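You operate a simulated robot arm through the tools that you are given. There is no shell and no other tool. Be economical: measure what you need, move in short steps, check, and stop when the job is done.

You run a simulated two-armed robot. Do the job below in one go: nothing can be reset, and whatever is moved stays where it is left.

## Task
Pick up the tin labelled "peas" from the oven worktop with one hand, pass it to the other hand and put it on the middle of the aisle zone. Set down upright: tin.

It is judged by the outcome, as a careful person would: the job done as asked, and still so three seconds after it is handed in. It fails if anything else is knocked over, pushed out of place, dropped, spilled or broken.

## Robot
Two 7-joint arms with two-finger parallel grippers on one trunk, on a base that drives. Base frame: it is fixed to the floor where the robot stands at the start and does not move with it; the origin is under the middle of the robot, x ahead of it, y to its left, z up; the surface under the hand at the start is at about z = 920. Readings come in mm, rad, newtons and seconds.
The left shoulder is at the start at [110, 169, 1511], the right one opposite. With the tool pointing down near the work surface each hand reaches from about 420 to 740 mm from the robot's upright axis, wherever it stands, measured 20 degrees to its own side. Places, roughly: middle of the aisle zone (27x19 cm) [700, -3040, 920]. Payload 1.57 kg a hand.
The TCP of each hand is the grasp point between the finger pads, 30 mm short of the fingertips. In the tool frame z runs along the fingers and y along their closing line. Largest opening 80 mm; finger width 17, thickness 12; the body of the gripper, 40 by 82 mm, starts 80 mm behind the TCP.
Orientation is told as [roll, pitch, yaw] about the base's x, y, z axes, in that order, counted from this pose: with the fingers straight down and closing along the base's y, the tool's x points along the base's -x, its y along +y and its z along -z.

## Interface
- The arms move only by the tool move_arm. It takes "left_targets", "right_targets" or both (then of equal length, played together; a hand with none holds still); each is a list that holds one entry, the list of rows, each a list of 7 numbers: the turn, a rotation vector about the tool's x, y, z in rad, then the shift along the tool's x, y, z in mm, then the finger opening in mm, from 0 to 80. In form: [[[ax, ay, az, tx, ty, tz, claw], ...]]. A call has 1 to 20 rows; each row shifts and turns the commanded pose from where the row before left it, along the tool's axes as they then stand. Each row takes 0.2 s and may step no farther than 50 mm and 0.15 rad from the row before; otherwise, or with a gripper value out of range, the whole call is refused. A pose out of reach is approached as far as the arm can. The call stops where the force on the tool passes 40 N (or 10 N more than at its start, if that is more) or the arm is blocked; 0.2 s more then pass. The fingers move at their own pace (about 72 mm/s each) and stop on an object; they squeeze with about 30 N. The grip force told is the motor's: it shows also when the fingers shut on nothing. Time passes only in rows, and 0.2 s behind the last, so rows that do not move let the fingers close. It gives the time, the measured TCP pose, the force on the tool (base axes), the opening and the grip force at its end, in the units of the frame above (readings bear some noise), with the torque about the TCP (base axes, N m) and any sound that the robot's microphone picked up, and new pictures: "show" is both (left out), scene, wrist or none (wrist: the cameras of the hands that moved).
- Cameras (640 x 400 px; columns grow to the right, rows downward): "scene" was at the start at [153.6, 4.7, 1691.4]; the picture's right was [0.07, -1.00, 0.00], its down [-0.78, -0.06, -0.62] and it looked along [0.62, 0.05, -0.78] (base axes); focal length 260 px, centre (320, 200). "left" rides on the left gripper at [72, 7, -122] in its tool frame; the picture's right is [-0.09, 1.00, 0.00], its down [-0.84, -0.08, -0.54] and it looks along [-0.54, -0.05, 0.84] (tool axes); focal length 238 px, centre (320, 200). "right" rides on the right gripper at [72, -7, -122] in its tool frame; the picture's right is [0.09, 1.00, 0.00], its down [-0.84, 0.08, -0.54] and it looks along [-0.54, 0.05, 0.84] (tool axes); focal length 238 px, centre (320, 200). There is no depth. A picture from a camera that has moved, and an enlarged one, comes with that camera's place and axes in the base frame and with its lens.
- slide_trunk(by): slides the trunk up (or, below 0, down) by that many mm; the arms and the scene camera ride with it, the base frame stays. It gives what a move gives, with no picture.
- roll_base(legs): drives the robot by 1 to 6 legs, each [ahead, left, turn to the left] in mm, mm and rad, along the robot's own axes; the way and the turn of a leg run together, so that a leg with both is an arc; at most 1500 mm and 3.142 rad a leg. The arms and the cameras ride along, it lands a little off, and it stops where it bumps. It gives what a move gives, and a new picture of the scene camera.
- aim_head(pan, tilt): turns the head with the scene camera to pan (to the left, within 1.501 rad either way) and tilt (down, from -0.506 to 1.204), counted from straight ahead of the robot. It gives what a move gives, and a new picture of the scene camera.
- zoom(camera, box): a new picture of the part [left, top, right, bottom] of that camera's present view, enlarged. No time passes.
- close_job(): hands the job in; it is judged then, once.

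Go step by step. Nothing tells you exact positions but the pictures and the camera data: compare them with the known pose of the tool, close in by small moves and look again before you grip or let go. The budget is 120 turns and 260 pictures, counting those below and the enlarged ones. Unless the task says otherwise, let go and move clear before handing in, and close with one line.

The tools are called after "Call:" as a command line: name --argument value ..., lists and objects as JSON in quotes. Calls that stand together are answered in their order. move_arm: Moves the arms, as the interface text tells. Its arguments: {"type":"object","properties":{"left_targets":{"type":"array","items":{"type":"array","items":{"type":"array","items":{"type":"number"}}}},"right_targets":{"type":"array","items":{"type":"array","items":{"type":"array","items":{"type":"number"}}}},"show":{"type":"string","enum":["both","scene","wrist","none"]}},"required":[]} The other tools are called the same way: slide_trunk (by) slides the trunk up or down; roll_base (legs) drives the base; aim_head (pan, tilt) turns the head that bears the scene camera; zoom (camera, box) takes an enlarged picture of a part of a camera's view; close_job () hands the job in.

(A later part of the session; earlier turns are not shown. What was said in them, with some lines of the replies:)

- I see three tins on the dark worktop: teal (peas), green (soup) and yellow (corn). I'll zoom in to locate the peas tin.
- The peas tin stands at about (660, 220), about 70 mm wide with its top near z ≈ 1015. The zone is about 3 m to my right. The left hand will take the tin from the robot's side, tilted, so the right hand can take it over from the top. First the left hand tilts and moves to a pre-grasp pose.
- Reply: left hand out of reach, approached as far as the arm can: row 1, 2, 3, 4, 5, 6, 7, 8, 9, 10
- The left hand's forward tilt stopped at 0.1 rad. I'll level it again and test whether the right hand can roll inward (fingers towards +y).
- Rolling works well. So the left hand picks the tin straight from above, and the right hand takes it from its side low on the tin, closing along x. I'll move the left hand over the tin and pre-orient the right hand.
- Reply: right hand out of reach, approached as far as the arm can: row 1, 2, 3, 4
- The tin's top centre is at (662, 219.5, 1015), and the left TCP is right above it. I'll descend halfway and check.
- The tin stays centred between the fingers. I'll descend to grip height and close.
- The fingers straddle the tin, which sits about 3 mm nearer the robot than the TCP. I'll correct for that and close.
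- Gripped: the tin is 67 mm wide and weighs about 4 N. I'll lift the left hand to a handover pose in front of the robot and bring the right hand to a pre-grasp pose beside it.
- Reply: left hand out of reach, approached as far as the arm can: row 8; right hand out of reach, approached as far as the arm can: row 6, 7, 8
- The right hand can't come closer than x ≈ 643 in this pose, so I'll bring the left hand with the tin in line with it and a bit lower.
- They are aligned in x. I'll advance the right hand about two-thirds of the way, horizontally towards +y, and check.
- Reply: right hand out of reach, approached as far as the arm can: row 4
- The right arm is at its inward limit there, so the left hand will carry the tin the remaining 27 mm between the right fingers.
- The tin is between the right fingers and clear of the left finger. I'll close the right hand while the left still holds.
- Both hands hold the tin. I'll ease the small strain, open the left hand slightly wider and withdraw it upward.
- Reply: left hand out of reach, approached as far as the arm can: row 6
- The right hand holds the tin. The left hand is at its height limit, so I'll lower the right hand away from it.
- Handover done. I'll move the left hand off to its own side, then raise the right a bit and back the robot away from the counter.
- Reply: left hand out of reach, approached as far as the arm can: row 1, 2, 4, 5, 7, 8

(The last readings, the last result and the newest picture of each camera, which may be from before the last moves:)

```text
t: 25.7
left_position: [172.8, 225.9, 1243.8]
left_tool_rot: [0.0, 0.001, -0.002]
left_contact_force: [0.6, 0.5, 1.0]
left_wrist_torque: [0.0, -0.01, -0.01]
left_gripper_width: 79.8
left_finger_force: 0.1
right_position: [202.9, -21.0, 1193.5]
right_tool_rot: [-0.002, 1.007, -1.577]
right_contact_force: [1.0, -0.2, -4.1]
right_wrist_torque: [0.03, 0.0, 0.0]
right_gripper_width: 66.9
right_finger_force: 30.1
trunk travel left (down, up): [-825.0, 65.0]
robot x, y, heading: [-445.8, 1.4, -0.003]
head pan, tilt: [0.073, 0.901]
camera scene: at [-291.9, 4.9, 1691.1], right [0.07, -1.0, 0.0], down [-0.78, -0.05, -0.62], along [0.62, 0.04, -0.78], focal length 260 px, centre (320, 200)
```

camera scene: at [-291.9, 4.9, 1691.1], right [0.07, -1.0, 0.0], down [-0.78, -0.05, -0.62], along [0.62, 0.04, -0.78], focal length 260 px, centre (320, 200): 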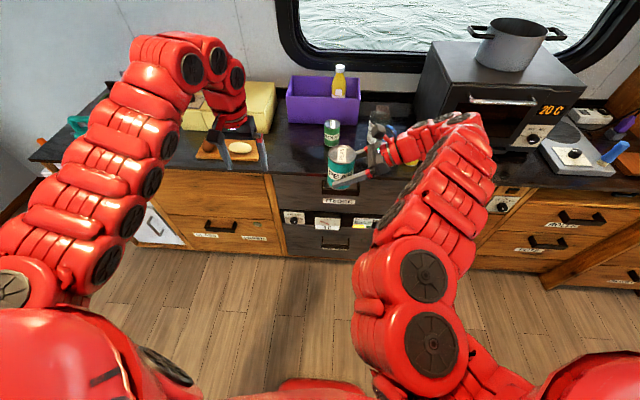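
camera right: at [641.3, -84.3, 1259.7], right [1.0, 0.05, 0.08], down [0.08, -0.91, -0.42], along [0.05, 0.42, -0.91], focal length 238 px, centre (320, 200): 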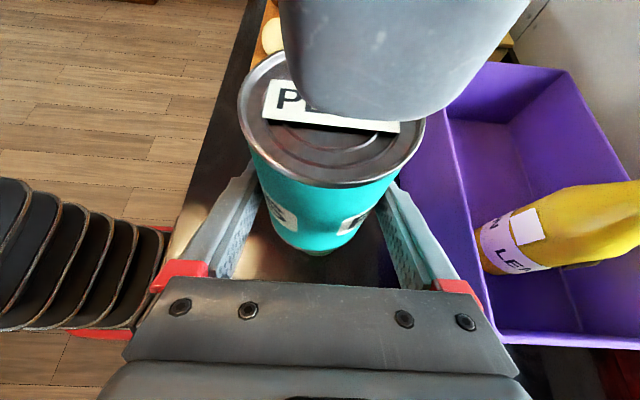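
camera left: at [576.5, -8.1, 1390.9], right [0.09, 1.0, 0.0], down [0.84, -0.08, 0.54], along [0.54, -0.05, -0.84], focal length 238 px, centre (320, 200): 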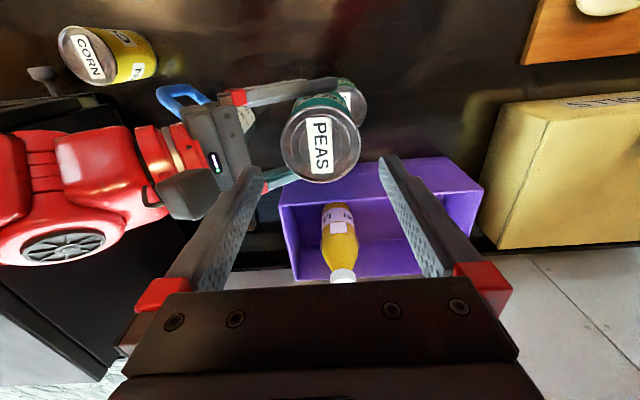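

The tin is securely held, and something wooden shows at the lower right. I'll look to the right before strafing.

Call:
aim_head --pan -1.2 --tilt 0.6

Call:
aim_head --pan -1.5 --tilt 0.2

```text
t: 27.1
left_position: [172.9, 224.5, 1243.4]
left_tool_rot: [-0.002, 0.001, -0.002]
left_contact_force: [0.7, 0.3, -0.3]
left_wrist_torque: [0.0, 0.01, 0.02]
left_gripper_width: 79.9
left_finger_force: 0.0
right_position: [201.7, -20.6, 1194.3]
right_tool_rot: [-0.002, 1.004, -1.576]
right_contact_force: [1.1, 0.3, -4.1]
right_wrist_torque: [0.01, 0.01, 0.02]
right_gripper_width: 67.0
right_finger_force: 30.1
trunk travel left (down, up): [-825.0, 65.0]
robot x, y, heading: [-445.6, 2.0, -0.005]
head pan, tilt: [-1.201, 0.6]
camera scene: at [-336.7, -82.9, 1716.1], right [-0.93, -0.36, 0.0], down [-0.2, 0.53, -0.82], along [0.3, -0.77, -0.57], focal length 260 px, centre (320, 200)
```

scene: 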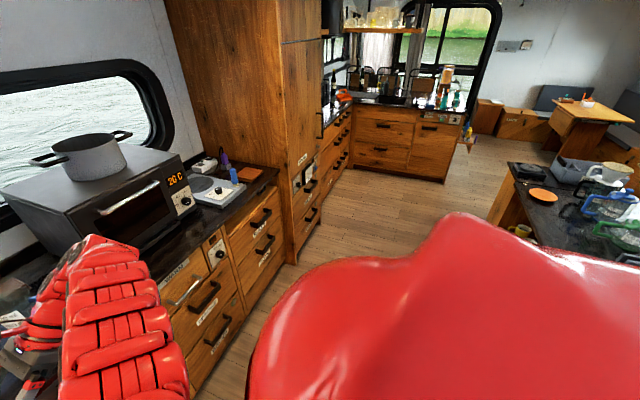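

```text
t: 28.0
left_position: [172.8, 223.9, 1243.8]
left_tool_rot: [-0.002, 0.002, -0.003]
left_contact_force: [0.0, 0.3, -0.4]
left_wrist_torque: [0.0, -0.03, -0.02]
left_gripper_width: 80.0
left_finger_force: 0.1
right_position: [201.8, -19.6, 1193.2]
right_tool_rot: [-0.004, 1.006, -1.578]
right_contact_force: [0.5, -0.7, -3.6]
right_wrist_torque: [-0.03, 0.01, 0.01]
right_gripper_width: 66.8
right_finger_force: 30.2
trunk travel left (down, up): [-825.0, 65.0]
robot x, y, heading: [-447.6, 1.0, -0.002]
head pan, tilt: [-1.499, 0.201]
camera scene: at [-362.0, -93.3, 1752.8], right [-1.0, -0.07, 0.0], down [-0.01, 0.2, -0.98], along [0.07, -0.98, -0.2], focal length 260 px, centre (320, 200)
```

scene: 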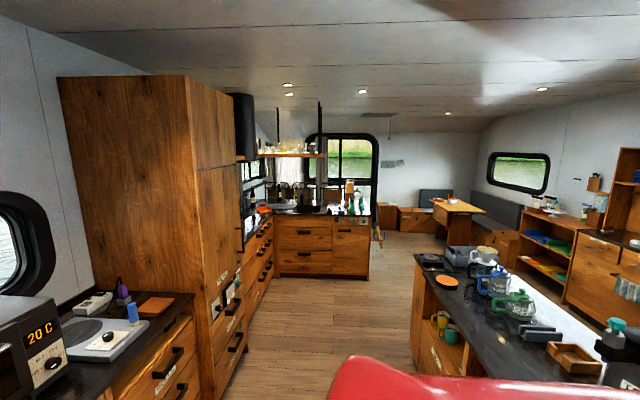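

The aisle is clear: cabinet fronts are at x ≈ 469 and the island edge at x ≈ −980. I'll strafe right in two stages.

Call:
roll_base --legs '[[20, -1300, 0]]'

```text
t: 34.5
left_position: [187.2, -1080.9, 1243.5]
left_tool_rot: [-0.002, 0.002, -0.006]
left_contact_force: [-0.7, 0.1, -0.6]
left_wrist_torque: [0.02, 0.01, 0.03]
left_gripper_width: 79.9
left_finger_force: 0.0
right_position: [216.2, -1323.8, 1193.8]
right_tool_rot: [-0.003, 1.006, -1.578]
right_contact_force: [0.4, 0.2, -4.8]
right_wrist_torque: [-0.01, -0.02, -0.02]
right_gripper_width: 66.9
right_finger_force: 30.0
trunk travel left (down, up): [-825.0, 65.0]
robot x, y, heading: [-430.7, -1301.6, -0.005]
head pan, tilt: [-1.499, 0.201]
camera scene: at [-348.5, -1395.9, 1752.9], right [-1.0, -0.07, 0.0], down [-0.01, 0.2, -0.98], along [0.06, -0.98, -0.2], focal length 260 px, centre (320, 200)
```

scene: 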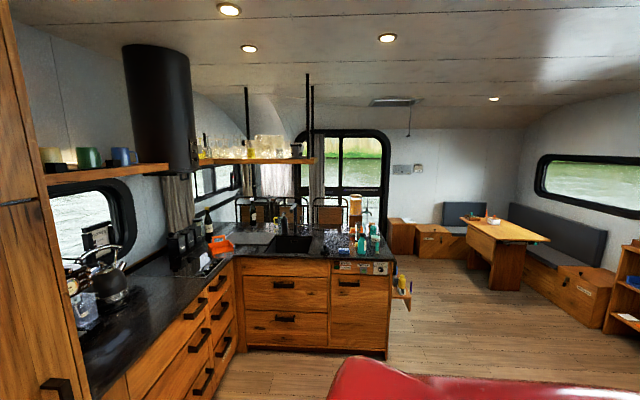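

An L-shaped counter with a kettle, a wall shelf and a hanging shelf comes into view. I'll continue strafing and look at the counter from there.

Call:
roll_base --legs '[[0, -1400, 0.005]]'

Call:
aim_head --pan -0.2 --tilt 0.55

```text
t: 41.5
left_position: [166.7, -2492.3, 1245.7]
left_tool_rot: [-0.003, 0.003, -0.03]
left_contact_force: [0.1, -0.6, 0.0]
left_wrist_torque: [-0.02, 0.02, 0.0]
left_gripper_width: 80.1
left_finger_force: 0.0
right_position: [188.7, -2737.8, 1193.7]
right_tool_rot: [-0.003, 1.007, -1.604]
right_contact_force: [0.3, 0.2, -4.4]
right_wrist_torque: [-0.02, -0.01, 0.02]
right_gripper_width: 67.1
right_finger_force: 29.9
trunk travel left (down, up): [-825.0, 65.0]
robot x, y, heading: [-460.4, -2698.6, -0.03]
head pan, tilt: [-1.499, 0.201]
camera scene: at [-377.1, -2794.7, 1752.9], right [-1.0, -0.04, 0.0], down [-0.01, 0.2, -0.98], along [0.04, -0.98, -0.2], focal length 260 px, centre (320, 200)
```

scene: 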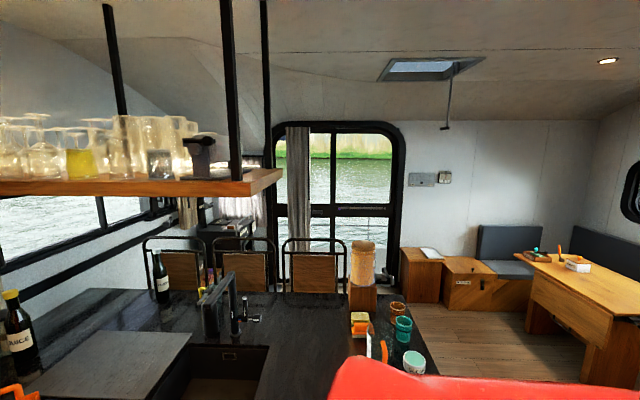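

```text
t: 43.0
left_position: [166.6, -2492.1, 1244.9]
left_tool_rot: [-0.002, 0.0, -0.032]
left_contact_force: [0.0, 0.1, 0.7]
left_wrist_torque: [0.0, 0.01, 0.03]
left_gripper_width: 80.1
left_finger_force: 0.0
right_position: [188.3, -2737.3, 1194.2]
right_tool_rot: [-0.004, 1.005, -1.603]
right_contact_force: [0.1, -0.8, -4.7]
right_wrist_torque: [-0.03, 0.0, 0.01]
right_gripper_width: 67.1
right_finger_force: 29.8
trunk travel left (down, up): [-825.0, 65.0]
robot x, y, heading: [-460.0, -2700.4, -0.034]
head pan, tilt: [-0.201, 0.55]
camera scene: at [-293.5, -2722.7, 1720.6], right [-0.23, -0.97, 0.0], down [-0.51, 0.12, -0.85], along [0.83, -0.2, -0.52], focal length 260 px, centre (320, 200)
```

scene: 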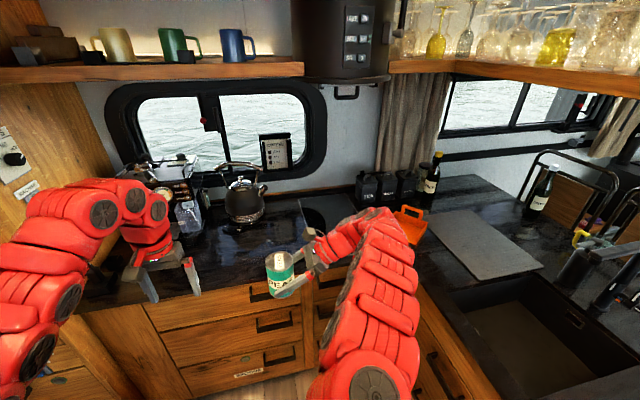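

The zone should be near pixel (336, 227), partly hidden by my hand. I'll zoom in.

Call:
zoom --camera "scene" --box '[230, 140, 470, 290]'

Call:
zoom --camera "right" --box '[0, 0, 640, 400]'

```text
2.67 times, centred on (350, 215) of scene
camera zoom: at [-293.5, -2722.7, 1720.6], right [-0.23, -0.97, 0.0], down [-0.51, 0.12, -0.85], along [0.83, -0.2, -0.52], focal length 692 px, centre (240, 160)
```

zoom: 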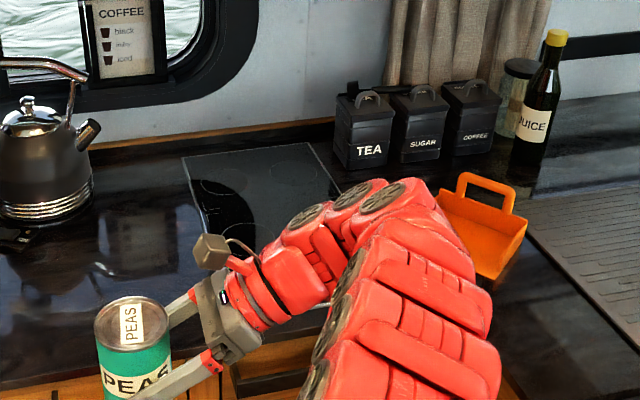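

```text
1.00 times, centred on (320, 200) of right (not enlarged: the box is as wide or as high as the picture)
camera zoom: at [179.5, -2801.5, 1320.0], right [1.0, 0.02, 0.08], down [0.05, -0.91, -0.42], along [0.06, 0.42, -0.91], focal length 238 px, centre (320, 200)
```

zoom: 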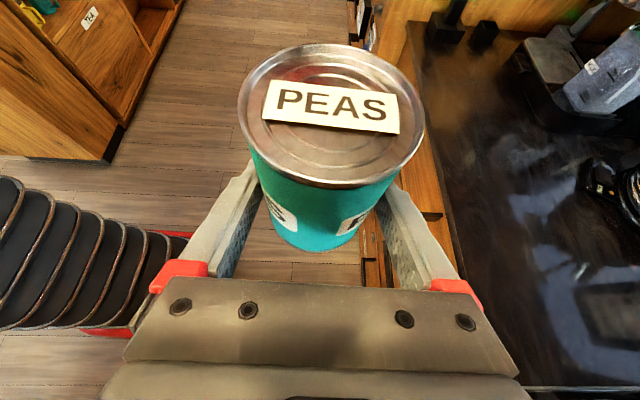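

The target is the front ("aisle") zone of the induction hob at about x 600–800, y −2907 to −3230. I'll shift nearer with the arm still high and look again.

Call:
roll_base --legs '[[150, -190, 0.036]]'

Call:
aim_head --pan -0.1 --tilt 0.75

```text
t: 44.8
left_position: [304.1, -2660.0, 1245.0]
left_tool_rot: [-0.002, 0.001, 0.006]
left_contact_force: [0.1, 0.3, -0.4]
left_wrist_torque: [-0.01, -0.05, -0.01]
left_gripper_width: 80.2
left_finger_force: 0.1
right_position: [333.2, -2903.9, 1194.9]
right_tool_rot: [0.0, 1.005, -1.566]
right_contact_force: [-0.3, -0.5, -4.0]
right_wrist_torque: [-0.02, 0.02, -0.01]
right_gripper_width: 67.1
right_finger_force: 29.6
trunk travel left (down, up): [-825.0, 65.0]
robot x, y, heading: [-313.5, -2887.0, 0.003]
head pan, tilt: [-0.201, 0.55]
camera scene: at [-148.7, -2906.5, 1720.7], right [-0.19, -0.98, 0.0], down [-0.51, 0.1, -0.85], along [0.84, -0.17, -0.52], focal length 260 px, centre (320, 200)
```

scene: 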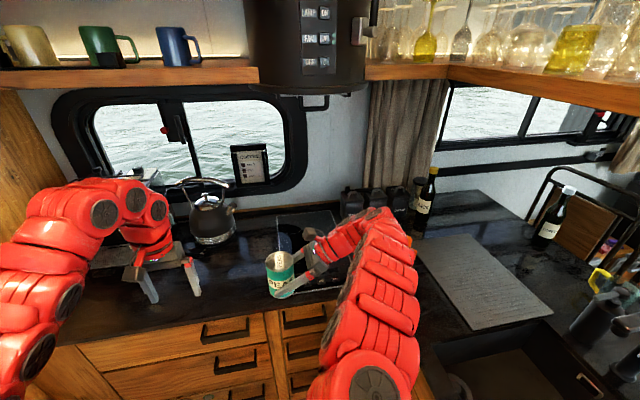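

```text
t: 45.5
left_position: [303.8, -2661.3, 1244.2]
left_tool_rot: [0.0, 0.001, 0.007]
left_contact_force: [0.2, 0.1, -0.5]
left_wrist_torque: [-0.02, 0.03, -0.01]
left_gripper_width: 80.1
left_finger_force: 0.0
right_position: [334.7, -2905.5, 1194.4]
right_tool_rot: [-0.005, 1.004, -1.567]
right_contact_force: [1.2, -0.1, -4.9]
right_wrist_torque: [-0.04, -0.03, 0.0]
right_gripper_width: 67.2
right_finger_force: 29.9
trunk travel left (down, up): [-825.0, 65.0]
robot x, y, heading: [-313.4, -2887.1, 0.006]
head pan, tilt: [-0.099, 0.75]
camera scene: at [-152.5, -2898.8, 1703.1], right [-0.09, -1.0, 0.0], down [-0.68, 0.06, -0.73], along [0.73, -0.07, -0.68], focal length 260 px, centre (320, 200)
```

scene: 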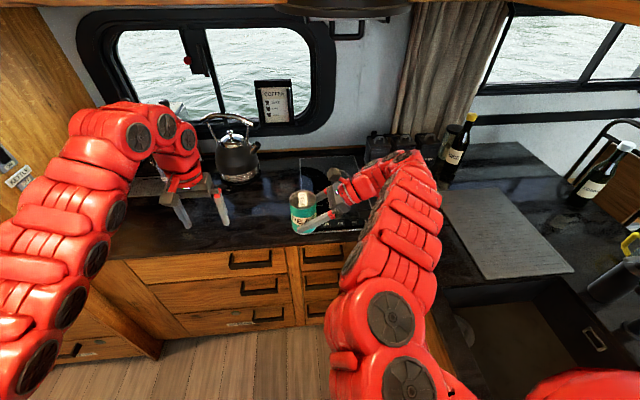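

I'll zoom on the hob around the tin.

Call:
zoom --camera "scene" --box '[260, 130, 420, 230]'

Call:
zoom --camera "right" --box '[0, 0, 640, 400]'

```text
4.00 times, centred on (340, 180) of scene
camera zoom: at [-152.5, -2898.8, 1703.1], right [-0.09, -1.0, 0.0], down [-0.68, 0.06, -0.73], along [0.73, -0.07, -0.68], focal length 1038 px, centre (240, 280)
```

zoom: 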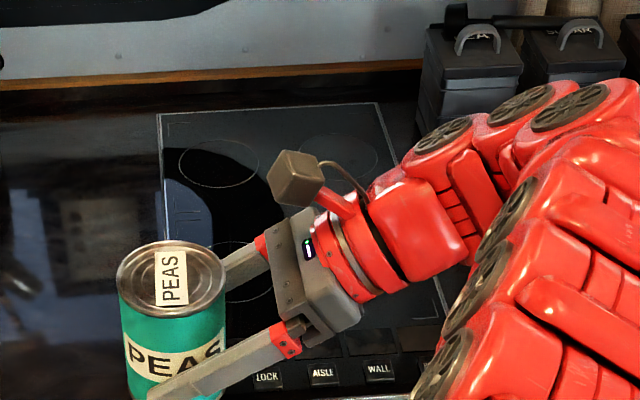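

```text
1.00 times, centred on (320, 200) of right (not enlarged: the box is as wide or as high as the picture)
camera zoom: at [328.4, -2969.5, 1319.6], right [1.0, 0.06, 0.08], down [0.08, -0.91, -0.42], along [0.04, 0.42, -0.91], focal length 238 px, centre (320, 200)
```

zoom: 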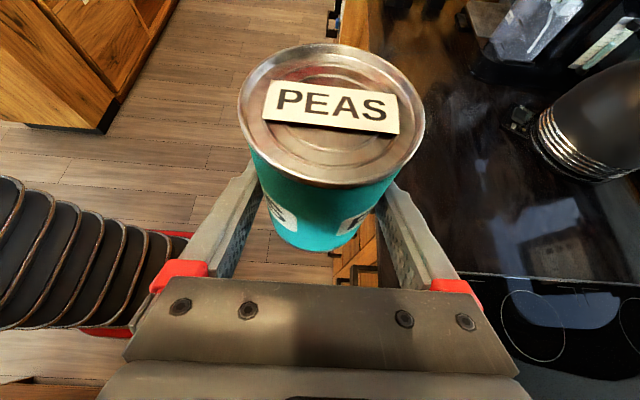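

The hob has two front circles forming the aisle zone. From the visible circles, its middle comes to about (702, −3046). I'll drive up to the counter.

Call:
roll_base --legs '[[200, -25, -0.006], [100, -10, 0]]'

Call:
zoom --camera "right" --box '[0, 0, 640, 400]'

```text
t: 47.8
left_position: [602.8, -2700.0, 1244.2]
left_tool_rot: [0.0, 0.001, 0.0]
left_contact_force: [0.0, 0.5, -0.5]
left_wrist_torque: [-0.01, -0.02, 0.04]
left_gripper_width: 79.9
left_finger_force: 0.0
right_position: [632.8, -2943.3, 1194.9]
right_tool_rot: [-0.004, 1.006, -1.572]
right_contact_force: [0.2, 0.5, -4.2]
right_wrist_torque: [-0.01, 0.0, -0.02]
right_gripper_width: 67.3
right_finger_force: 30.3
trunk travel left (down, up): [-825.0, 65.0]
robot x, y, heading: [-19.8, -2923.3, 0.001]
head pan, tilt: [-0.099, 0.75]
camera scene: at [144.5, -2934.1, 1703.3], right [-0.1, -0.99, 0.0], down [-0.68, 0.07, -0.73], along [0.73, -0.07, -0.68], focal length 260 px, centre (320, 200)
```

scene: 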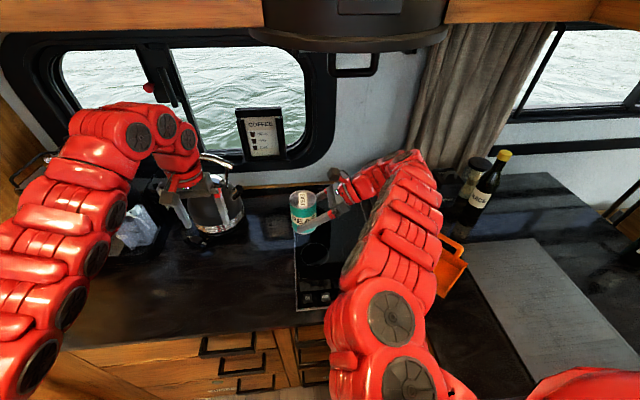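

```text
1.00 times, centred on (320, 200) of right (not enlarged: the box is as wide or as high as the picture)
camera zoom: at [625.3, -3008.0, 1320.3], right [1.0, 0.05, 0.08], down [0.08, -0.91, -0.42], along [0.05, 0.42, -0.91], focal length 238 px, centre (320, 200)
```

zoom: 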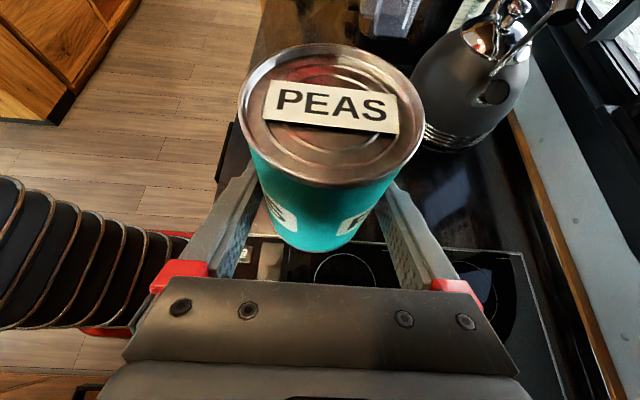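

I'll zoom on the hob circle in both views to refine the zone's location.

Call:
zoom --camera "right" --box '[220, 200, 540, 400]'

Call:
zoom --camera "scene" --box '[260, 180, 420, 330]'

```text
2.00 times, centred on (380, 300) of right
camera zoom: at [625.3, -3008.0, 1320.3], right [1.0, 0.05, 0.08], down [0.08, -0.91, -0.42], along [0.05, 0.42, -0.91], focal length 477 px, centre (200, 0)
```

zoom: 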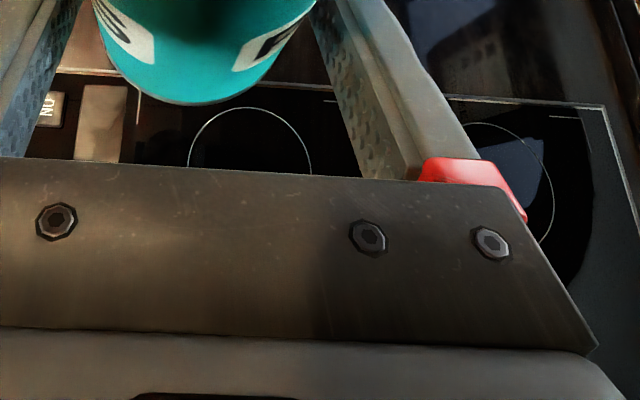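

```text
2.67 times, centred on (340, 255) of scene
camera zoom: at [144.5, -2934.1, 1703.3], right [-0.1, -0.99, 0.0], down [-0.68, 0.07, -0.73], along [0.73, -0.07, -0.68], focal length 692 px, centre (267, 53)
```

zoom: 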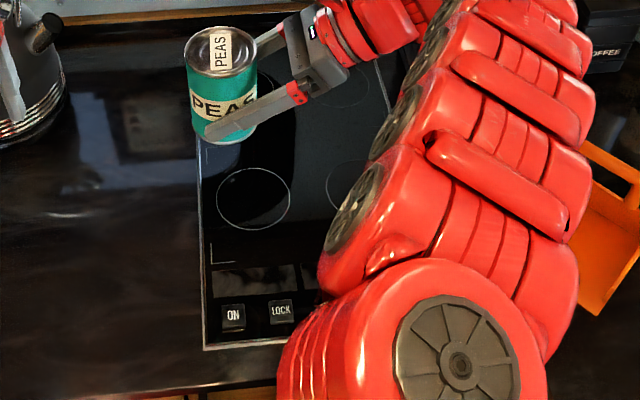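

The zone's corner mark is at (607, −2908), so its middle is (702, −3043), matching the circles. I'll drive 35 mm closer and bring the tin over the middle, still high.

Call:
roll_base --legs '[[35, 0, 0]]'

Call:
move_arm --right_targets '[[[0, 0, 0, -14, 8, -22, 50], [0, 0, 0, -14, 8, -22, 50], [0, 0, 0, -14, 8, -22, 50], [0, 0, 0, -14, 8, -22, 50], [0, 0, 0, -17, 0, 10.8, 50], [0, 0, 0, -17, 0, 10.8, 50], [0, 0, 0, -17, 0, 10.8, 50], [0, 0, 0, -17, 0, 10.8, 50]]]'

```text
t: 48.7
left_position: [630.5, -2699.6, 1247.3]
left_tool_rot: [-0.001, -0.003, -0.001]
left_contact_force: [-1.4, 0.8, 0.1]
left_wrist_torque: [0.0, -0.08, 0.02]
left_gripper_width: 80.2
left_finger_force: 0.0
right_position: [662.0, -2944.0, 1198.1]
right_tool_rot: [0.004, 1.004, -1.568]
right_contact_force: [-1.1, 0.3, -2.7]
right_wrist_torque: [-0.06, -0.02, -0.04]
right_gripper_width: 67.1
right_finger_force: 30.0
trunk travel left (down, up): [-825.0, 65.0]
robot x, y, heading: [14.1, -2924.0, 0.002]
head pan, tilt: [-0.099, 0.75]
camera scene: at [171.8, -2934.2, 1704.1], right [-0.1, -0.99, 0.0], down [-0.68, 0.07, -0.73], along [0.73, -0.07, -0.68], focal length 260 px, centre (320, 200)
```

scene: 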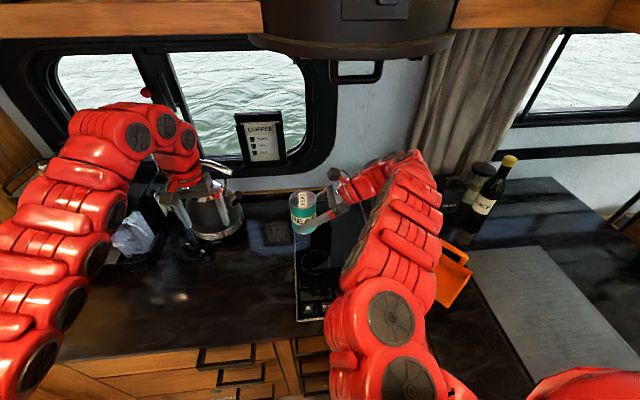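

```text
t: 50.5
left_position: [637.3, -2699.6, 1245.2]
left_tool_rot: [-0.002, 0.002, 0.002]
left_contact_force: [-0.7, -0.2, 0.0]
left_wrist_torque: [0.0, -0.01, 0.03]
left_gripper_width: 79.9
left_finger_force: 0.0
right_position: [699.6, -3047.0, 1113.8]
right_tool_rot: [-0.004, 1.005, -1.571]
right_contact_force: [-0.5, 0.1, -4.6]
right_wrist_torque: [-0.03, -0.02, -0.01]
right_gripper_width: 67.1
right_finger_force: 29.9
trunk travel left (down, up): [-825.0, 65.0]
robot x, y, heading: [22.2, -2927.7, -0.001]
head pan, tilt: [-0.099, 0.75]
camera scene: at [180.0, -2934.3, 1703.1], right [-0.1, -0.99, 0.0], down [-0.68, 0.07, -0.73], along [0.73, -0.07, -0.68], focal length 260 px, centre (320, 200)
camera right: at [693.5, -3110.9, 1239.3], right [1.0, 0.05, 0.08], down [0.08, -0.91, -0.42], along [0.05, 0.42, -0.91], focal length 238 px, centre (320, 200)
```

scene: 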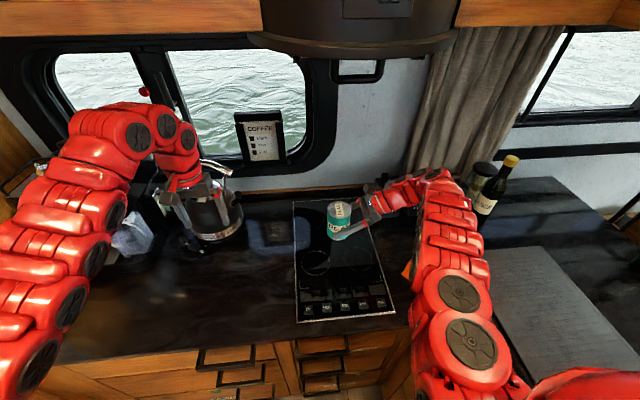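
right: 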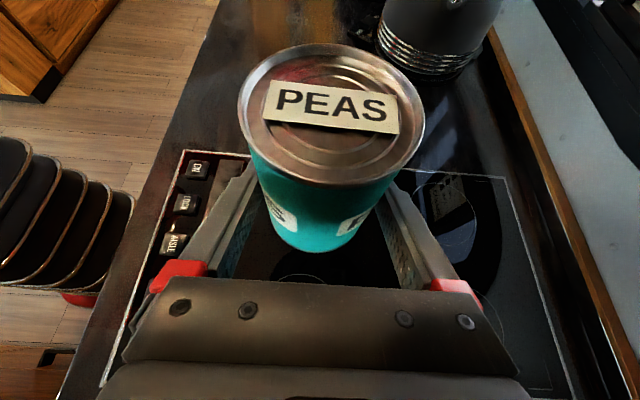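

The tin is over the zone at (699, −3042). I'll zoom to verify the centring and the clearance around the arm.

Call:
zoom --camera "scene" --box '[280, 150, 520, 330]'

```text
2.22 times, centred on (400, 240) of scene
camera zoom: at [180.0, -2934.3, 1703.1], right [-0.1, -0.99, 0.0], down [-0.68, 0.07, -0.73], along [0.73, -0.07, -0.68], focal length 577 px, centre (142, 111)
```

zoom: 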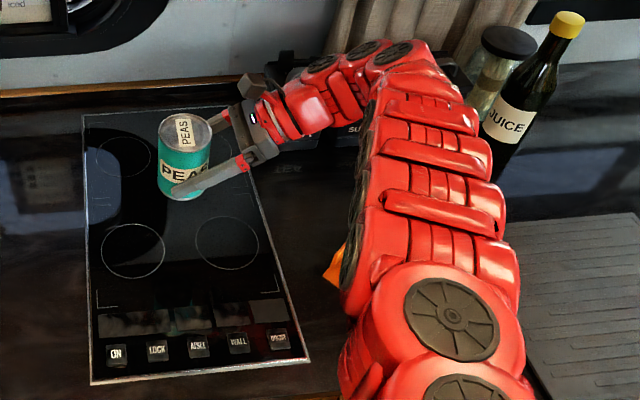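

The zone middle measures (700, −3044), so the tin is on target. I'll lower in steps and watch the forearm near the orange caddy.

Call:
move_arm --right_targets '[[[0, 0, 0, -17, 0.5, 10, 50], [0, 0, 0, -17, 0, 10, 50], [0, 0, 0, -17, 0, 10.8, 50], [0, 0, 0, 0, 0, 0, 50]]]'

Call:
aim_head --pan -0.6 --tilt 0.9

```text
t: 51.5
left_position: [637.5, -2700.9, 1244.6]
left_tool_rot: [0.001, 0.0, 0.001]
left_contact_force: [-0.4, -0.3, -0.1]
left_wrist_torque: [-0.02, -0.02, -0.01]
left_gripper_width: 79.8
left_finger_force: 0.1
right_position: [690.8, -3048.6, 1064.7]
right_tool_rot: [-0.007, 1.006, -1.574]
right_contact_force: [-0.4, 0.0, -3.3]
right_wrist_torque: [0.0, -0.01, 0.03]
right_gripper_width: 67.2
right_finger_force: 29.8
right hand out of reach, approached as far as the arm can: row 2, 3
trunk travel left (down, up): [-825.0, 65.0]
robot x, y, heading: [17.6, -2927.5, -0.004]
head pan, tilt: [-0.099, 0.75]
camera scene: at [180.0, -2935.0, 1703.2], right [-0.1, -0.99, 0.0], down [-0.68, 0.07, -0.73], along [0.73, -0.07, -0.68], focal length 260 px, centre (320, 200)
camera right: at [683.2, -3111.9, 1190.1], right [1.0, 0.05, 0.08], down [0.08, -0.91, -0.42], along [0.05, 0.42, -0.91], focal length 238 px, centre (320, 200)
```

scene: 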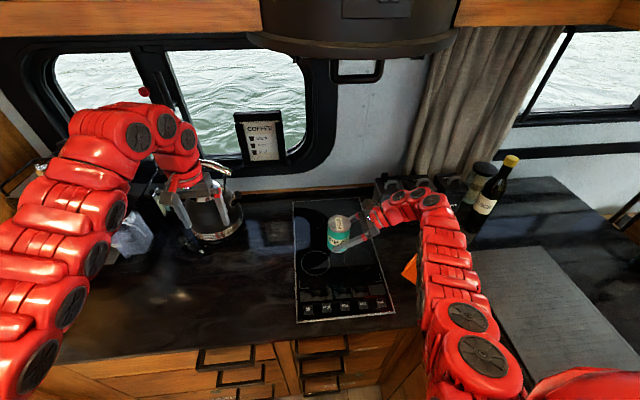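
right: 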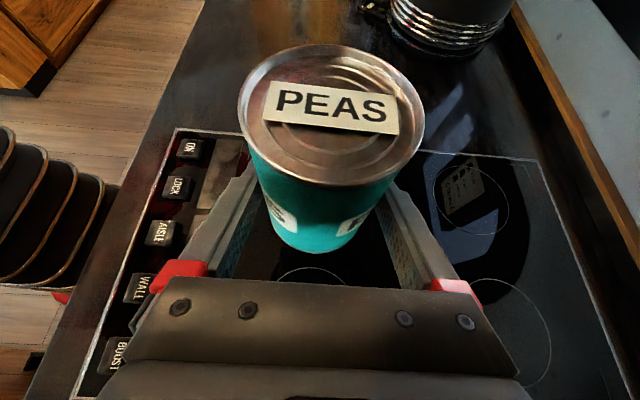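

```text
t: 52.4
left_position: [638.2, -2698.8, 1244.6]
left_tool_rot: [-0.002, 0.003, 0.002]
left_contact_force: [-0.4, -0.5, 0.7]
left_wrist_torque: [0.03, -0.03, 0.01]
left_gripper_width: 80.1
left_finger_force: 0.0
right_position: [690.1, -3047.6, 1064.9]
right_tool_rot: [-0.005, 1.005, -1.572]
right_contact_force: [0.3, -0.4, -4.0]
right_wrist_torque: [-0.01, -0.01, -0.02]
right_gripper_width: 67.2
right_finger_force: 29.7
trunk travel left (down, up): [-825.0, 65.0]
robot x, y, heading: [18.7, -2927.5, -0.005]
head pan, tilt: [-0.6, 0.901]
camera scene: at [159.6, -2968.4, 1691.3], right [-0.56, -0.83, 0.0], down [-0.65, 0.44, -0.62], along [0.51, -0.35, -0.78], focal length 260 px, centre (320, 200)
```

scene: 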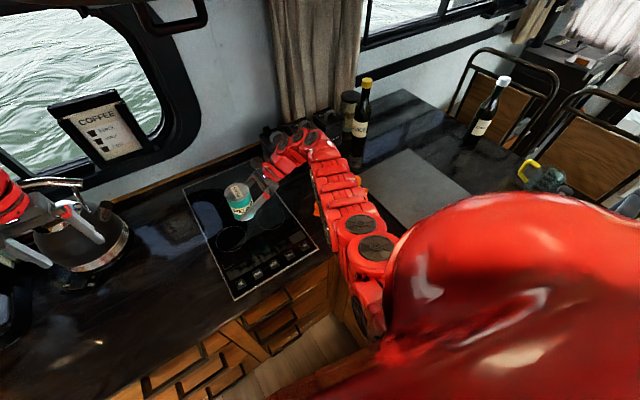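

The arm is at its reach limit here, so the trunk must go down. I'll check the caddy and forearm clearance first.

Call:
zoom --camera "scene" --box '[220, 100, 420, 300]'

```text
2.00 times, centred on (320, 200) of scene
camera zoom: at [159.6, -2968.4, 1691.3], right [-0.56, -0.83, 0.0], down [-0.65, 0.44, -0.62], along [0.51, -0.35, -0.78], focal length 519 px, centre (320, 200)
```

zoom: 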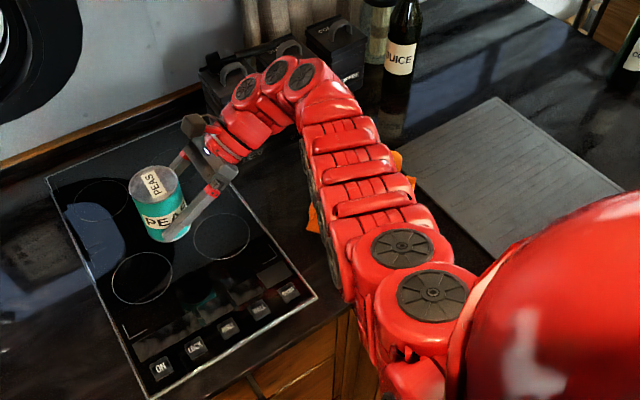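

The wrist is around (690, −3300, 1200), the caddy reaches only about z 1040 a bit further right, and the canisters start at x ≈ 907. There is room, so I'll lower the trunk partway.

Call:
slide_trunk --by -60

Call:
zoom --camera "scene" --box '[220, 100, 420, 300]'

Call:
zoom --camera "right" --box '[0, 0, 640, 400]'

```text
t: 53.4
left_position: [638.0, -2699.3, 1185.0]
left_tool_rot: [-0.002, 0.002, 0.002]
left_contact_force: [0.0, -0.1, 0.3]
left_wrist_torque: [0.04, -0.01, -0.02]
left_gripper_width: 80.0
left_finger_force: 0.0
right_position: [689.7, -3048.3, 1004.7]
right_tool_rot: [-0.004, 1.006, -1.572]
right_contact_force: [0.0, 0.9, -4.4]
right_wrist_torque: [-0.03, -0.02, 0.04]
right_gripper_width: 66.8
right_finger_force: 29.5
trunk travel left (down, up): [-765.0, 125.0]
robot x, y, heading: [20.7, -2921.7, -0.002]
head pan, tilt: [-0.6, 0.901]
```

```text
2.00 times, centred on (320, 200) of scene
camera zoom: at [159.3, -2968.6, 1631.3], right [-0.57, -0.82, 0.0], down [-0.65, 0.44, -0.62], along [0.51, -0.35, -0.78], focal length 519 px, centre (320, 200)
```

zoom: 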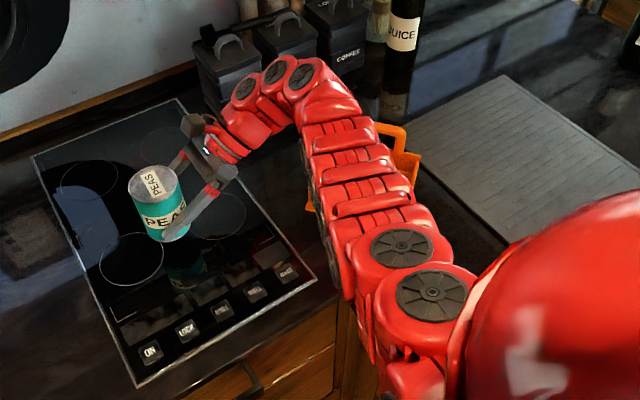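

```text
1.00 times, centred on (320, 200) of right (not enlarged: the box is as wide or as high as the picture)
camera zoom: at [682.8, -3111.1, 1130.5], right [1.0, 0.05, 0.08], down [0.08, -0.91, -0.42], along [0.05, 0.42, -0.91], focal length 238 px, centre (320, 200)
```

zoom: 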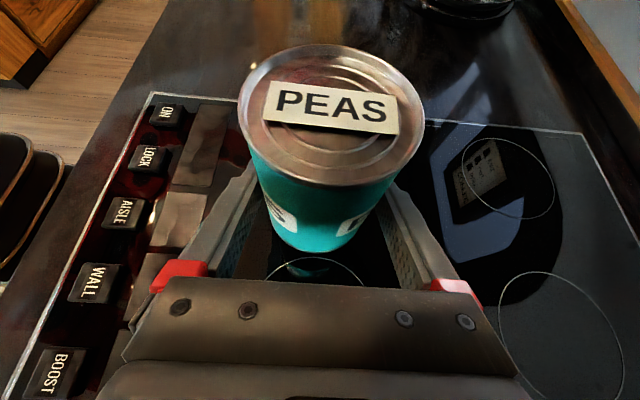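

Clear of the caddy. I'll raise the hand slightly relative to the trunk, shift it 11 mm in x to the zone middle, and lower the trunk further.

Call:
move_arm --right_targets '[[[0, 0, 0, 13, 0, -8, 50], [0, 0, 0, 13, 5, -8, 50], [0, 0, 0, 0, 6, 0, 50], [0, 0, 0, 0, 0, 0, 50]]]' --show "none"

Call:
slide_trunk --by -45

Call:
aim_head --pan -0.1 --tilt 0.75

Call:
zoom --camera "scene" --box '[280, 170, 440, 330]'

```text
t: 54.4
left_position: [637.1, -2699.6, 1184.9]
left_tool_rot: [-0.003, 0.0, 0.0]
left_contact_force: [-1.0, 0.2, 0.5]
left_wrist_torque: [-0.01, -0.01, -0.01]
left_gripper_width: 79.9
left_finger_force: 0.0
right_position: [700.4, -3046.3, 1035.3]
right_tool_rot: [-0.001, 1.006, -1.571]
right_contact_force: [0.0, -0.1, -4.2]
right_wrist_torque: [-0.04, -0.02, 0.02]
right_gripper_width: 66.8
right_finger_force: 30.2
trunk travel left (down, up): [-765.0, 125.0]
robot x, y, heading: [18.4, -2926.6, -0.0]
head pan, tilt: [-0.6, 0.901]
```

```text
t: 55.3
left_position: [637.0, -2698.6, 1140.5]
left_tool_rot: [-0.001, 0.001, 0.001]
left_contact_force: [0.4, 0.4, 0.3]
left_wrist_torque: [-0.04, 0.0, 0.03]
left_gripper_width: 80.0
left_finger_force: 0.1
right_position: [699.9, -3047.1, 990.0]
right_tool_rot: [-0.005, 1.005, -1.573]
right_contact_force: [0.7, 0.3, -4.1]
right_wrist_torque: [-0.06, 0.05, 0.01]
right_gripper_width: 67.1
right_finger_force: 29.5
trunk travel left (down, up): [-720.0, 170.0]
robot x, y, heading: [16.6, -2924.8, -0.003]
head pan, tilt: [-0.6, 0.901]
```

```text
t: 56.2
left_position: [636.8, -2699.6, 1140.0]
left_tool_rot: [-0.003, 0.001, 0.002]
left_contact_force: [0.2, 0.8, 0.2]
left_wrist_torque: [0.01, -0.01, 0.01]
left_gripper_width: 80.1
left_finger_force: 0.1
right_position: [700.6, -3046.1, 989.3]
right_tool_rot: [-0.007, 1.006, -1.574]
right_contact_force: [-0.5, -0.5, -3.6]
right_wrist_torque: [0.0, -0.02, 0.0]
right_gripper_width: 66.8
right_finger_force: 30.0
trunk travel left (down, up): [-720.0, 170.0]
robot x, y, heading: [20.6, -2921.9, 0.003]
head pan, tilt: [-0.099, 0.75]
camera scene: at [179.8, -2934.3, 1598.1], right [-0.1, -0.99, 0.0], down [-0.68, 0.07, -0.73], along [0.73, -0.07, -0.68], focal length 260 px, centre (320, 200)
```

scene: 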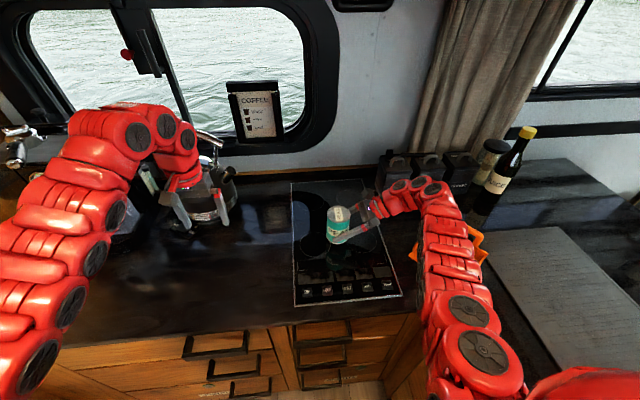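

```text
2.50 times, centred on (360, 250) of scene
camera zoom: at [179.8, -2934.3, 1598.1], right [-0.1, -0.99, 0.0], down [-0.68, 0.07, -0.73], along [0.73, -0.07, -0.68], focal length 649 px, centre (220, 75)
```

zoom: 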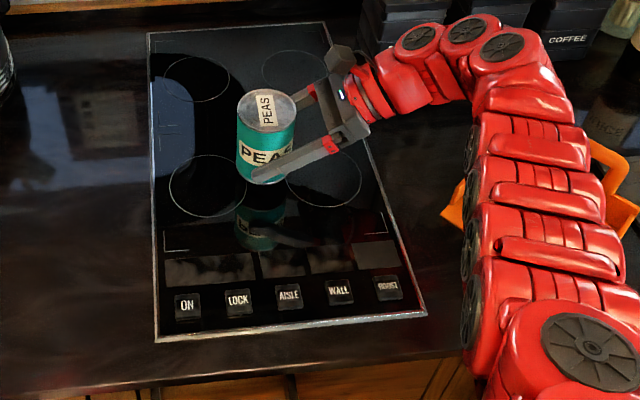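

The tin is centred between the two front circles, with about 30 mm to go. I'll lower the trunk 22 mm and nudge 2 mm in y.

Call:
move_arm --right_targets '[[[0, 0, 0, -1.1, 0, -1.7, 50], [0, 0, 0, 0, 0, 0, 50]]]' --show "none"

Call:
slide_trunk --by -22

Call:
zoom --camera "scene" --box '[280, 170, 440, 330]'

```text
t: 56.8
left_position: [636.9, -2698.5, 1139.0]
left_tool_rot: [-0.003, 0.001, 0.001]
left_contact_force: [0.0, 0.1, -0.1]
left_wrist_torque: [-0.03, 0.0, -0.01]
left_gripper_width: 80.0
left_finger_force: 0.0
right_position: [698.7, -3050.3, 990.4]
right_tool_rot: [-0.006, 1.006, -1.573]
right_contact_force: [-1.2, 0.6, -4.7]
right_wrist_torque: [-0.02, -0.01, 0.0]
right_gripper_width: 66.8
right_finger_force: 30.4
trunk travel left (down, up): [-720.0, 170.0]
robot x, y, heading: [20.6, -2921.0, -0.0]
head pan, tilt: [-0.099, 0.75]
```

```text
t: 57.5
left_position: [635.9, -2699.8, 1117.7]
left_tool_rot: [-0.002, 0.0, 0.001]
left_contact_force: [0.1, -0.6, 0.0]
left_wrist_torque: [-0.03, 0.0, -0.02]
left_gripper_width: 80.1
left_finger_force: 0.0
right_position: [699.8, -3048.0, 966.6]
right_tool_rot: [0.0, 1.006, -1.571]
right_contact_force: [0.0, -0.2, -4.9]
right_wrist_torque: [0.03, 0.03, -0.01]
right_gripper_width: 67.1
right_finger_force: 30.4
trunk travel left (down, up): [-698.0, 192.0]
robot x, y, heading: [21.4, -2922.5, -0.001]
head pan, tilt: [-0.099, 0.75]
```

```text
2.50 times, centred on (360, 250) of scene
camera zoom: at [179.3, -2934.2, 1576.2], right [-0.1, -0.99, 0.0], down [-0.68, 0.07, -0.73], along [0.73, -0.07, -0.68], focal length 649 px, centre (220, 75)
```

zoom: 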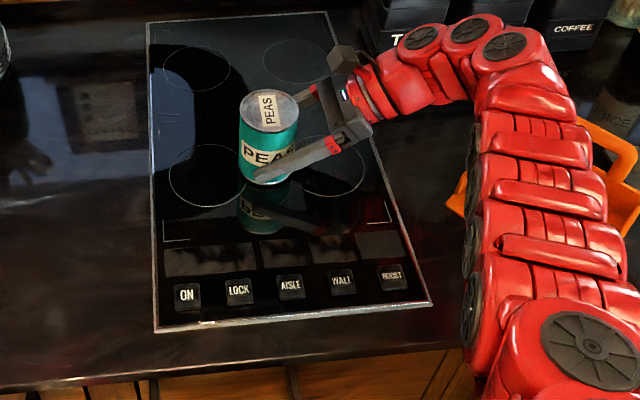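

Nearly down and well centred. I'll lower in 3 mm steps until the force shows contact.

Call:
slide_trunk --by -3

Call:
slide_trunk --by -3

```text
t: 58.0
left_position: [637.0, -2699.0, 1114.0]
left_tool_rot: [-0.002, 0.003, 0.0]
left_contact_force: [-0.3, -0.5, 0.3]
left_wrist_torque: [0.0, -0.02, -0.01]
left_gripper_width: 79.9
left_finger_force: 0.0
right_position: [700.2, -3048.5, 965.4]
right_tool_rot: [-0.004, 1.005, -1.574]
right_contact_force: [-0.9, -0.5, -4.0]
right_wrist_torque: [-0.02, 0.05, 0.03]
right_gripper_width: 66.7
right_finger_force: 30.1
trunk travel left (down, up): [-695.0, 195.0]
robot x, y, heading: [20.1, -2924.2, -0.0]
head pan, tilt: [-0.099, 0.75]
```

```text
t: 58.5
left_position: [637.3, -2698.7, 1111.8]
left_tool_rot: [-0.002, 0.002, 0.002]
left_contact_force: [-0.1, -0.4, 1.2]
left_wrist_torque: [0.0, 0.01, -0.01]
left_gripper_width: 79.9
left_finger_force: 0.2
right_position: [700.8, -3048.8, 964.3]
right_tool_rot: [0.002, 1.008, -1.568]
right_contact_force: [2.0, -2.1, 9.9]
right_wrist_torque: [0.1, 0.31, 0.0]
right_gripper_width: 67.2
right_finger_force: 30.1
trunk travel left (down, up): [-692.0, 198.0]
robot x, y, heading: [19.9, -2925.4, -0.001]
head pan, tilt: [-0.099, 0.75]
```

Contact: the force rose to about +10 N. I'll ease 1 mm up and look before releasing.

Call:
slide_trunk --by 1

Call:
zoom --camera "scene" --box '[280, 170, 440, 330]'

Call:
zoom --camera "right" --box '[0, 0, 640, 400]'

```text
t: 59.1
left_position: [636.1, -2698.8, 1113.2]
left_tool_rot: [-0.002, 0.001, 0.003]
left_contact_force: [0.6, -0.4, 0.2]
left_wrist_torque: [-0.02, 0.0, -0.01]
left_gripper_width: 79.8
left_finger_force: 0.0
right_position: [699.7, -3048.8, 963.3]
right_tool_rot: [0.001, 1.004, -1.57]
right_contact_force: [3.3, -0.7, 9.2]
right_wrist_torque: [0.31, -0.14, -0.11]
right_gripper_width: 66.9
right_finger_force: 30.0
trunk travel left (down, up): [-693.0, 197.0]
robot x, y, heading: [18.2, -2922.6, -0.003]
head pan, tilt: [-0.099, 0.75]
```

```text
2.50 times, centred on (360, 250) of scene
camera zoom: at [178.6, -2934.1, 1571.3], right [-0.1, -0.99, 0.0], down [-0.68, 0.07, -0.73], along [0.73, -0.07, -0.68], focal length 649 px, centre (220, 75)
```

zoom: 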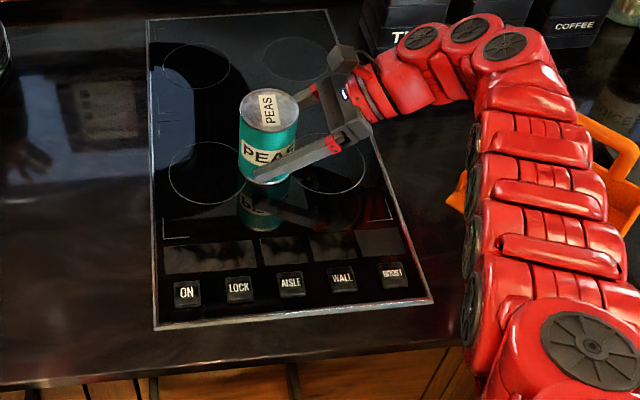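

```text
1.00 times, centred on (320, 200) of right (not enlarged: the box is as wide or as high as the picture)
camera zoom: at [692.8, -3112.6, 1089.4], right [1.0, 0.05, 0.08], down [0.08, -0.91, -0.42], along [0.05, 0.42, -0.91], focal length 238 px, centre (320, 200)
```

zoom: 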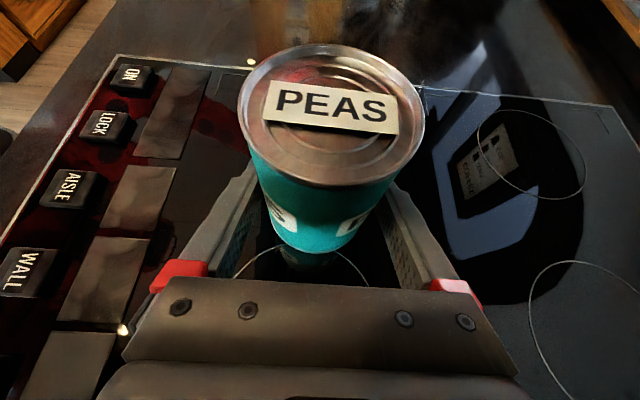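

The tin stands upright on the zone's middle. I'll open the fingers in place.

Call:
move_arm --right_targets '[[[0, 0, 0, 0, 0, 0, 70], [0, 0, 0, 0, 0, 0, 80], [0, 0, 0, 0, 0, 0, 80]]]'

```text
t: 59.9
left_position: [636.3, -2699.3, 1112.3]
left_tool_rot: [-0.001, 0.001, 0.003]
left_contact_force: [0.0, 0.2, -0.1]
left_wrist_torque: [0.03, -0.01, -0.01]
left_gripper_width: 79.9
left_finger_force: 0.0
right_position: [700.2, -3048.8, 963.5]
right_tool_rot: [-0.002, 1.007, -1.572]
right_contact_force: [-0.6, -0.5, -0.1]
right_wrist_torque: [0.0, -0.03, -0.02]
right_gripper_width: 80.2
right_finger_force: 0.1
trunk travel left (down, up): [-693.0, 197.0]
robot x, y, heading: [15.4, -2927.9, -0.0]
head pan, tilt: [-0.099, 0.75]
camera scene: at [179.2, -2934.1, 1571.2], right [-0.1, -0.99, 0.0], down [-0.68, 0.07, -0.73], along [0.73, -0.07, -0.68], focal length 260 px, centre (320, 200)
camera right: at [693.0, -3112.6, 1088.6], right [1.0, 0.05, 0.08], down [0.08, -0.91, -0.42], along [0.05, 0.42, -0.91], focal length 238 px, centre (320, 200)
```

scene: 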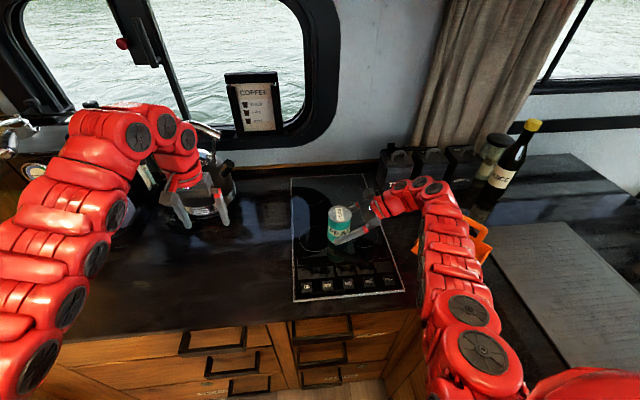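
right: 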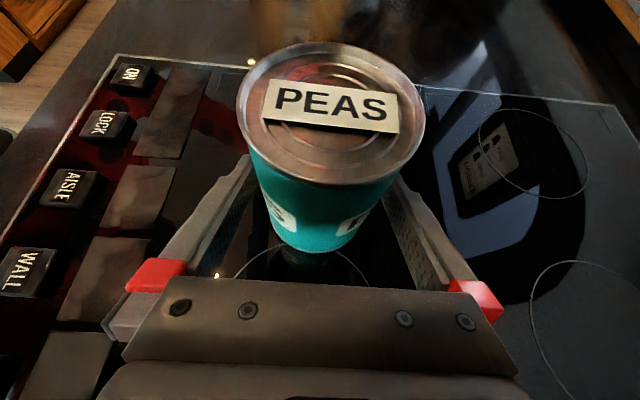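

Released, with clearance on both sides. I'll raise the trunk straight up to lift the open fingers clear.

Call:
slide_trunk --by 30

Call:
slide_trunk --by 120

Call:
zoom --camera "scene" --box '[260, 150, 480, 330]'

```text
t: 60.6
left_position: [636.8, -2698.4, 1141.7]
left_tool_rot: [-0.002, 0.002, 0.0]
left_contact_force: [-0.3, 0.0, 0.5]
left_wrist_torque: [0.0, -0.01, 0.0]
left_gripper_width: 80.2
left_finger_force: 0.0
right_position: [699.0, -3048.8, 992.4]
right_tool_rot: [-0.004, 1.005, -1.572]
right_contact_force: [1.0, -0.4, 0.1]
right_wrist_torque: [-0.03, 0.02, -0.02]
right_gripper_width: 80.0
right_finger_force: 0.0
trunk travel left (down, up): [-723.0, 167.0]
robot x, y, heading: [14.7, -2926.3, -0.002]
head pan, tilt: [-0.099, 0.75]
```

```text
t: 62.1
left_position: [637.3, -2699.8, 1262.7]
left_tool_rot: [-0.002, 0.003, 0.001]
left_contact_force: [0.7, 0.4, 0.3]
left_wrist_torque: [0.02, -0.01, -0.02]
left_gripper_width: 80.1
left_finger_force: 0.1
right_position: [700.8, -3049.3, 1111.1]
right_tool_rot: [-0.003, 1.006, -1.574]
right_contact_force: [-0.1, -0.5, -0.5]
right_wrist_torque: [0.0, -0.01, -0.02]
right_gripper_width: 80.2
right_finger_force: 0.1
trunk travel left (down, up): [-843.0, 47.0]
robot x, y, heading: [17.2, -2922.2, 0.001]
head pan, tilt: [-0.099, 0.75]
```

```text
2.22 times, centred on (370, 240) of scene
camera zoom: at [179.3, -2934.1, 1721.2], right [-0.1, -0.99, 0.0], down [-0.68, 0.07, -0.73], along [0.73, -0.07, -0.68], focal length 577 px, centre (209, 111)
```

zoom: 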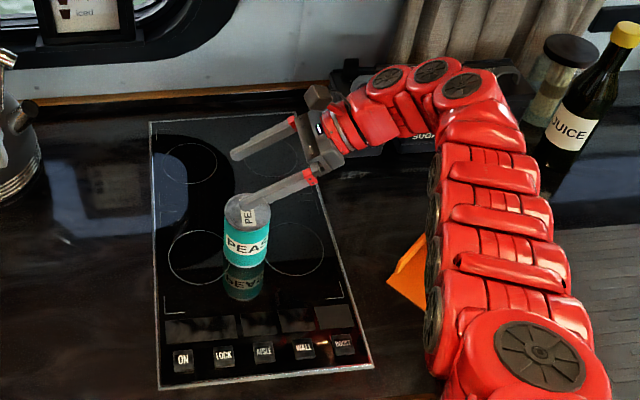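

The tin stands upright, centred between the two front circles, and the hand is above it. I'll back the robot away and take a last look.

Call:
roll_base --legs '[[-300, 0, 0]]'

Call:
zoom --camera "scene" --box '[240, 120, 480, 270]'

```text
t: 64.2
left_position: [340.1, -2698.5, 1260.8]
left_tool_rot: [-0.001, 0.004, 0.004]
left_contact_force: [-0.1, -0.3, 0.2]
left_wrist_torque: [-0.01, -0.02, -0.01]
left_gripper_width: 80.1
left_finger_force: 0.0
right_position: [403.1, -3047.8, 1111.1]
right_tool_rot: [-0.005, 1.007, -1.572]
right_contact_force: [0.0, -0.6, -0.8]
right_wrist_torque: [-0.01, 0.01, 0.03]
right_gripper_width: 79.9
right_finger_force: 0.0
trunk travel left (down, up): [-843.0, 47.0]
robot x, y, heading: [-276.6, -2925.6, 0.003]
head pan, tilt: [-0.099, 0.75]
camera scene: at [-117.3, -2933.9, 1721.0], right [-0.1, -1.0, 0.0], down [-0.68, 0.07, -0.73], along [0.73, -0.07, -0.68], focal length 260 px, centre (320, 200)
```

scene: 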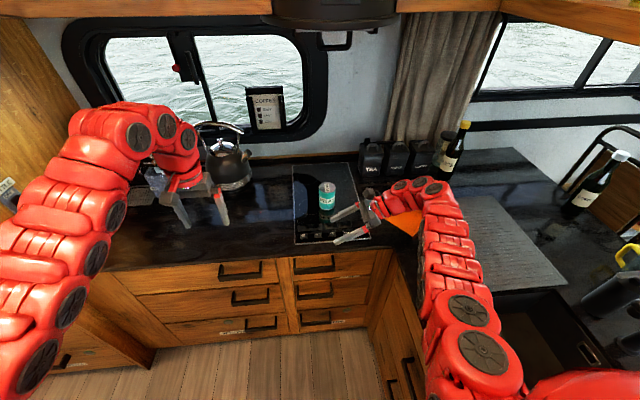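

```text
2.67 times, centred on (360, 195) of scene
camera zoom: at [-117.3, -2933.9, 1721.0], right [-0.1, -1.0, 0.0], down [-0.68, 0.07, -0.73], along [0.73, -0.07, -0.68], focal length 692 px, centre (213, 213)
```

zoom: 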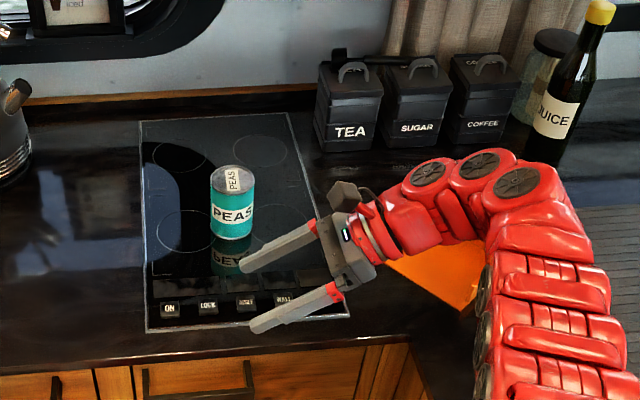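

The peas tin stands upright in the middle of the aisle zone. Nothing else in view looks disturbed, and both hands are clear, so I'm handing in.

Call:
close_job

```text
The job is handed in.
```

The peas tin went from the left hand to the right and now stands upright on the middle of the aisle zone; both hands are clear and I saw nothing else disturbed.
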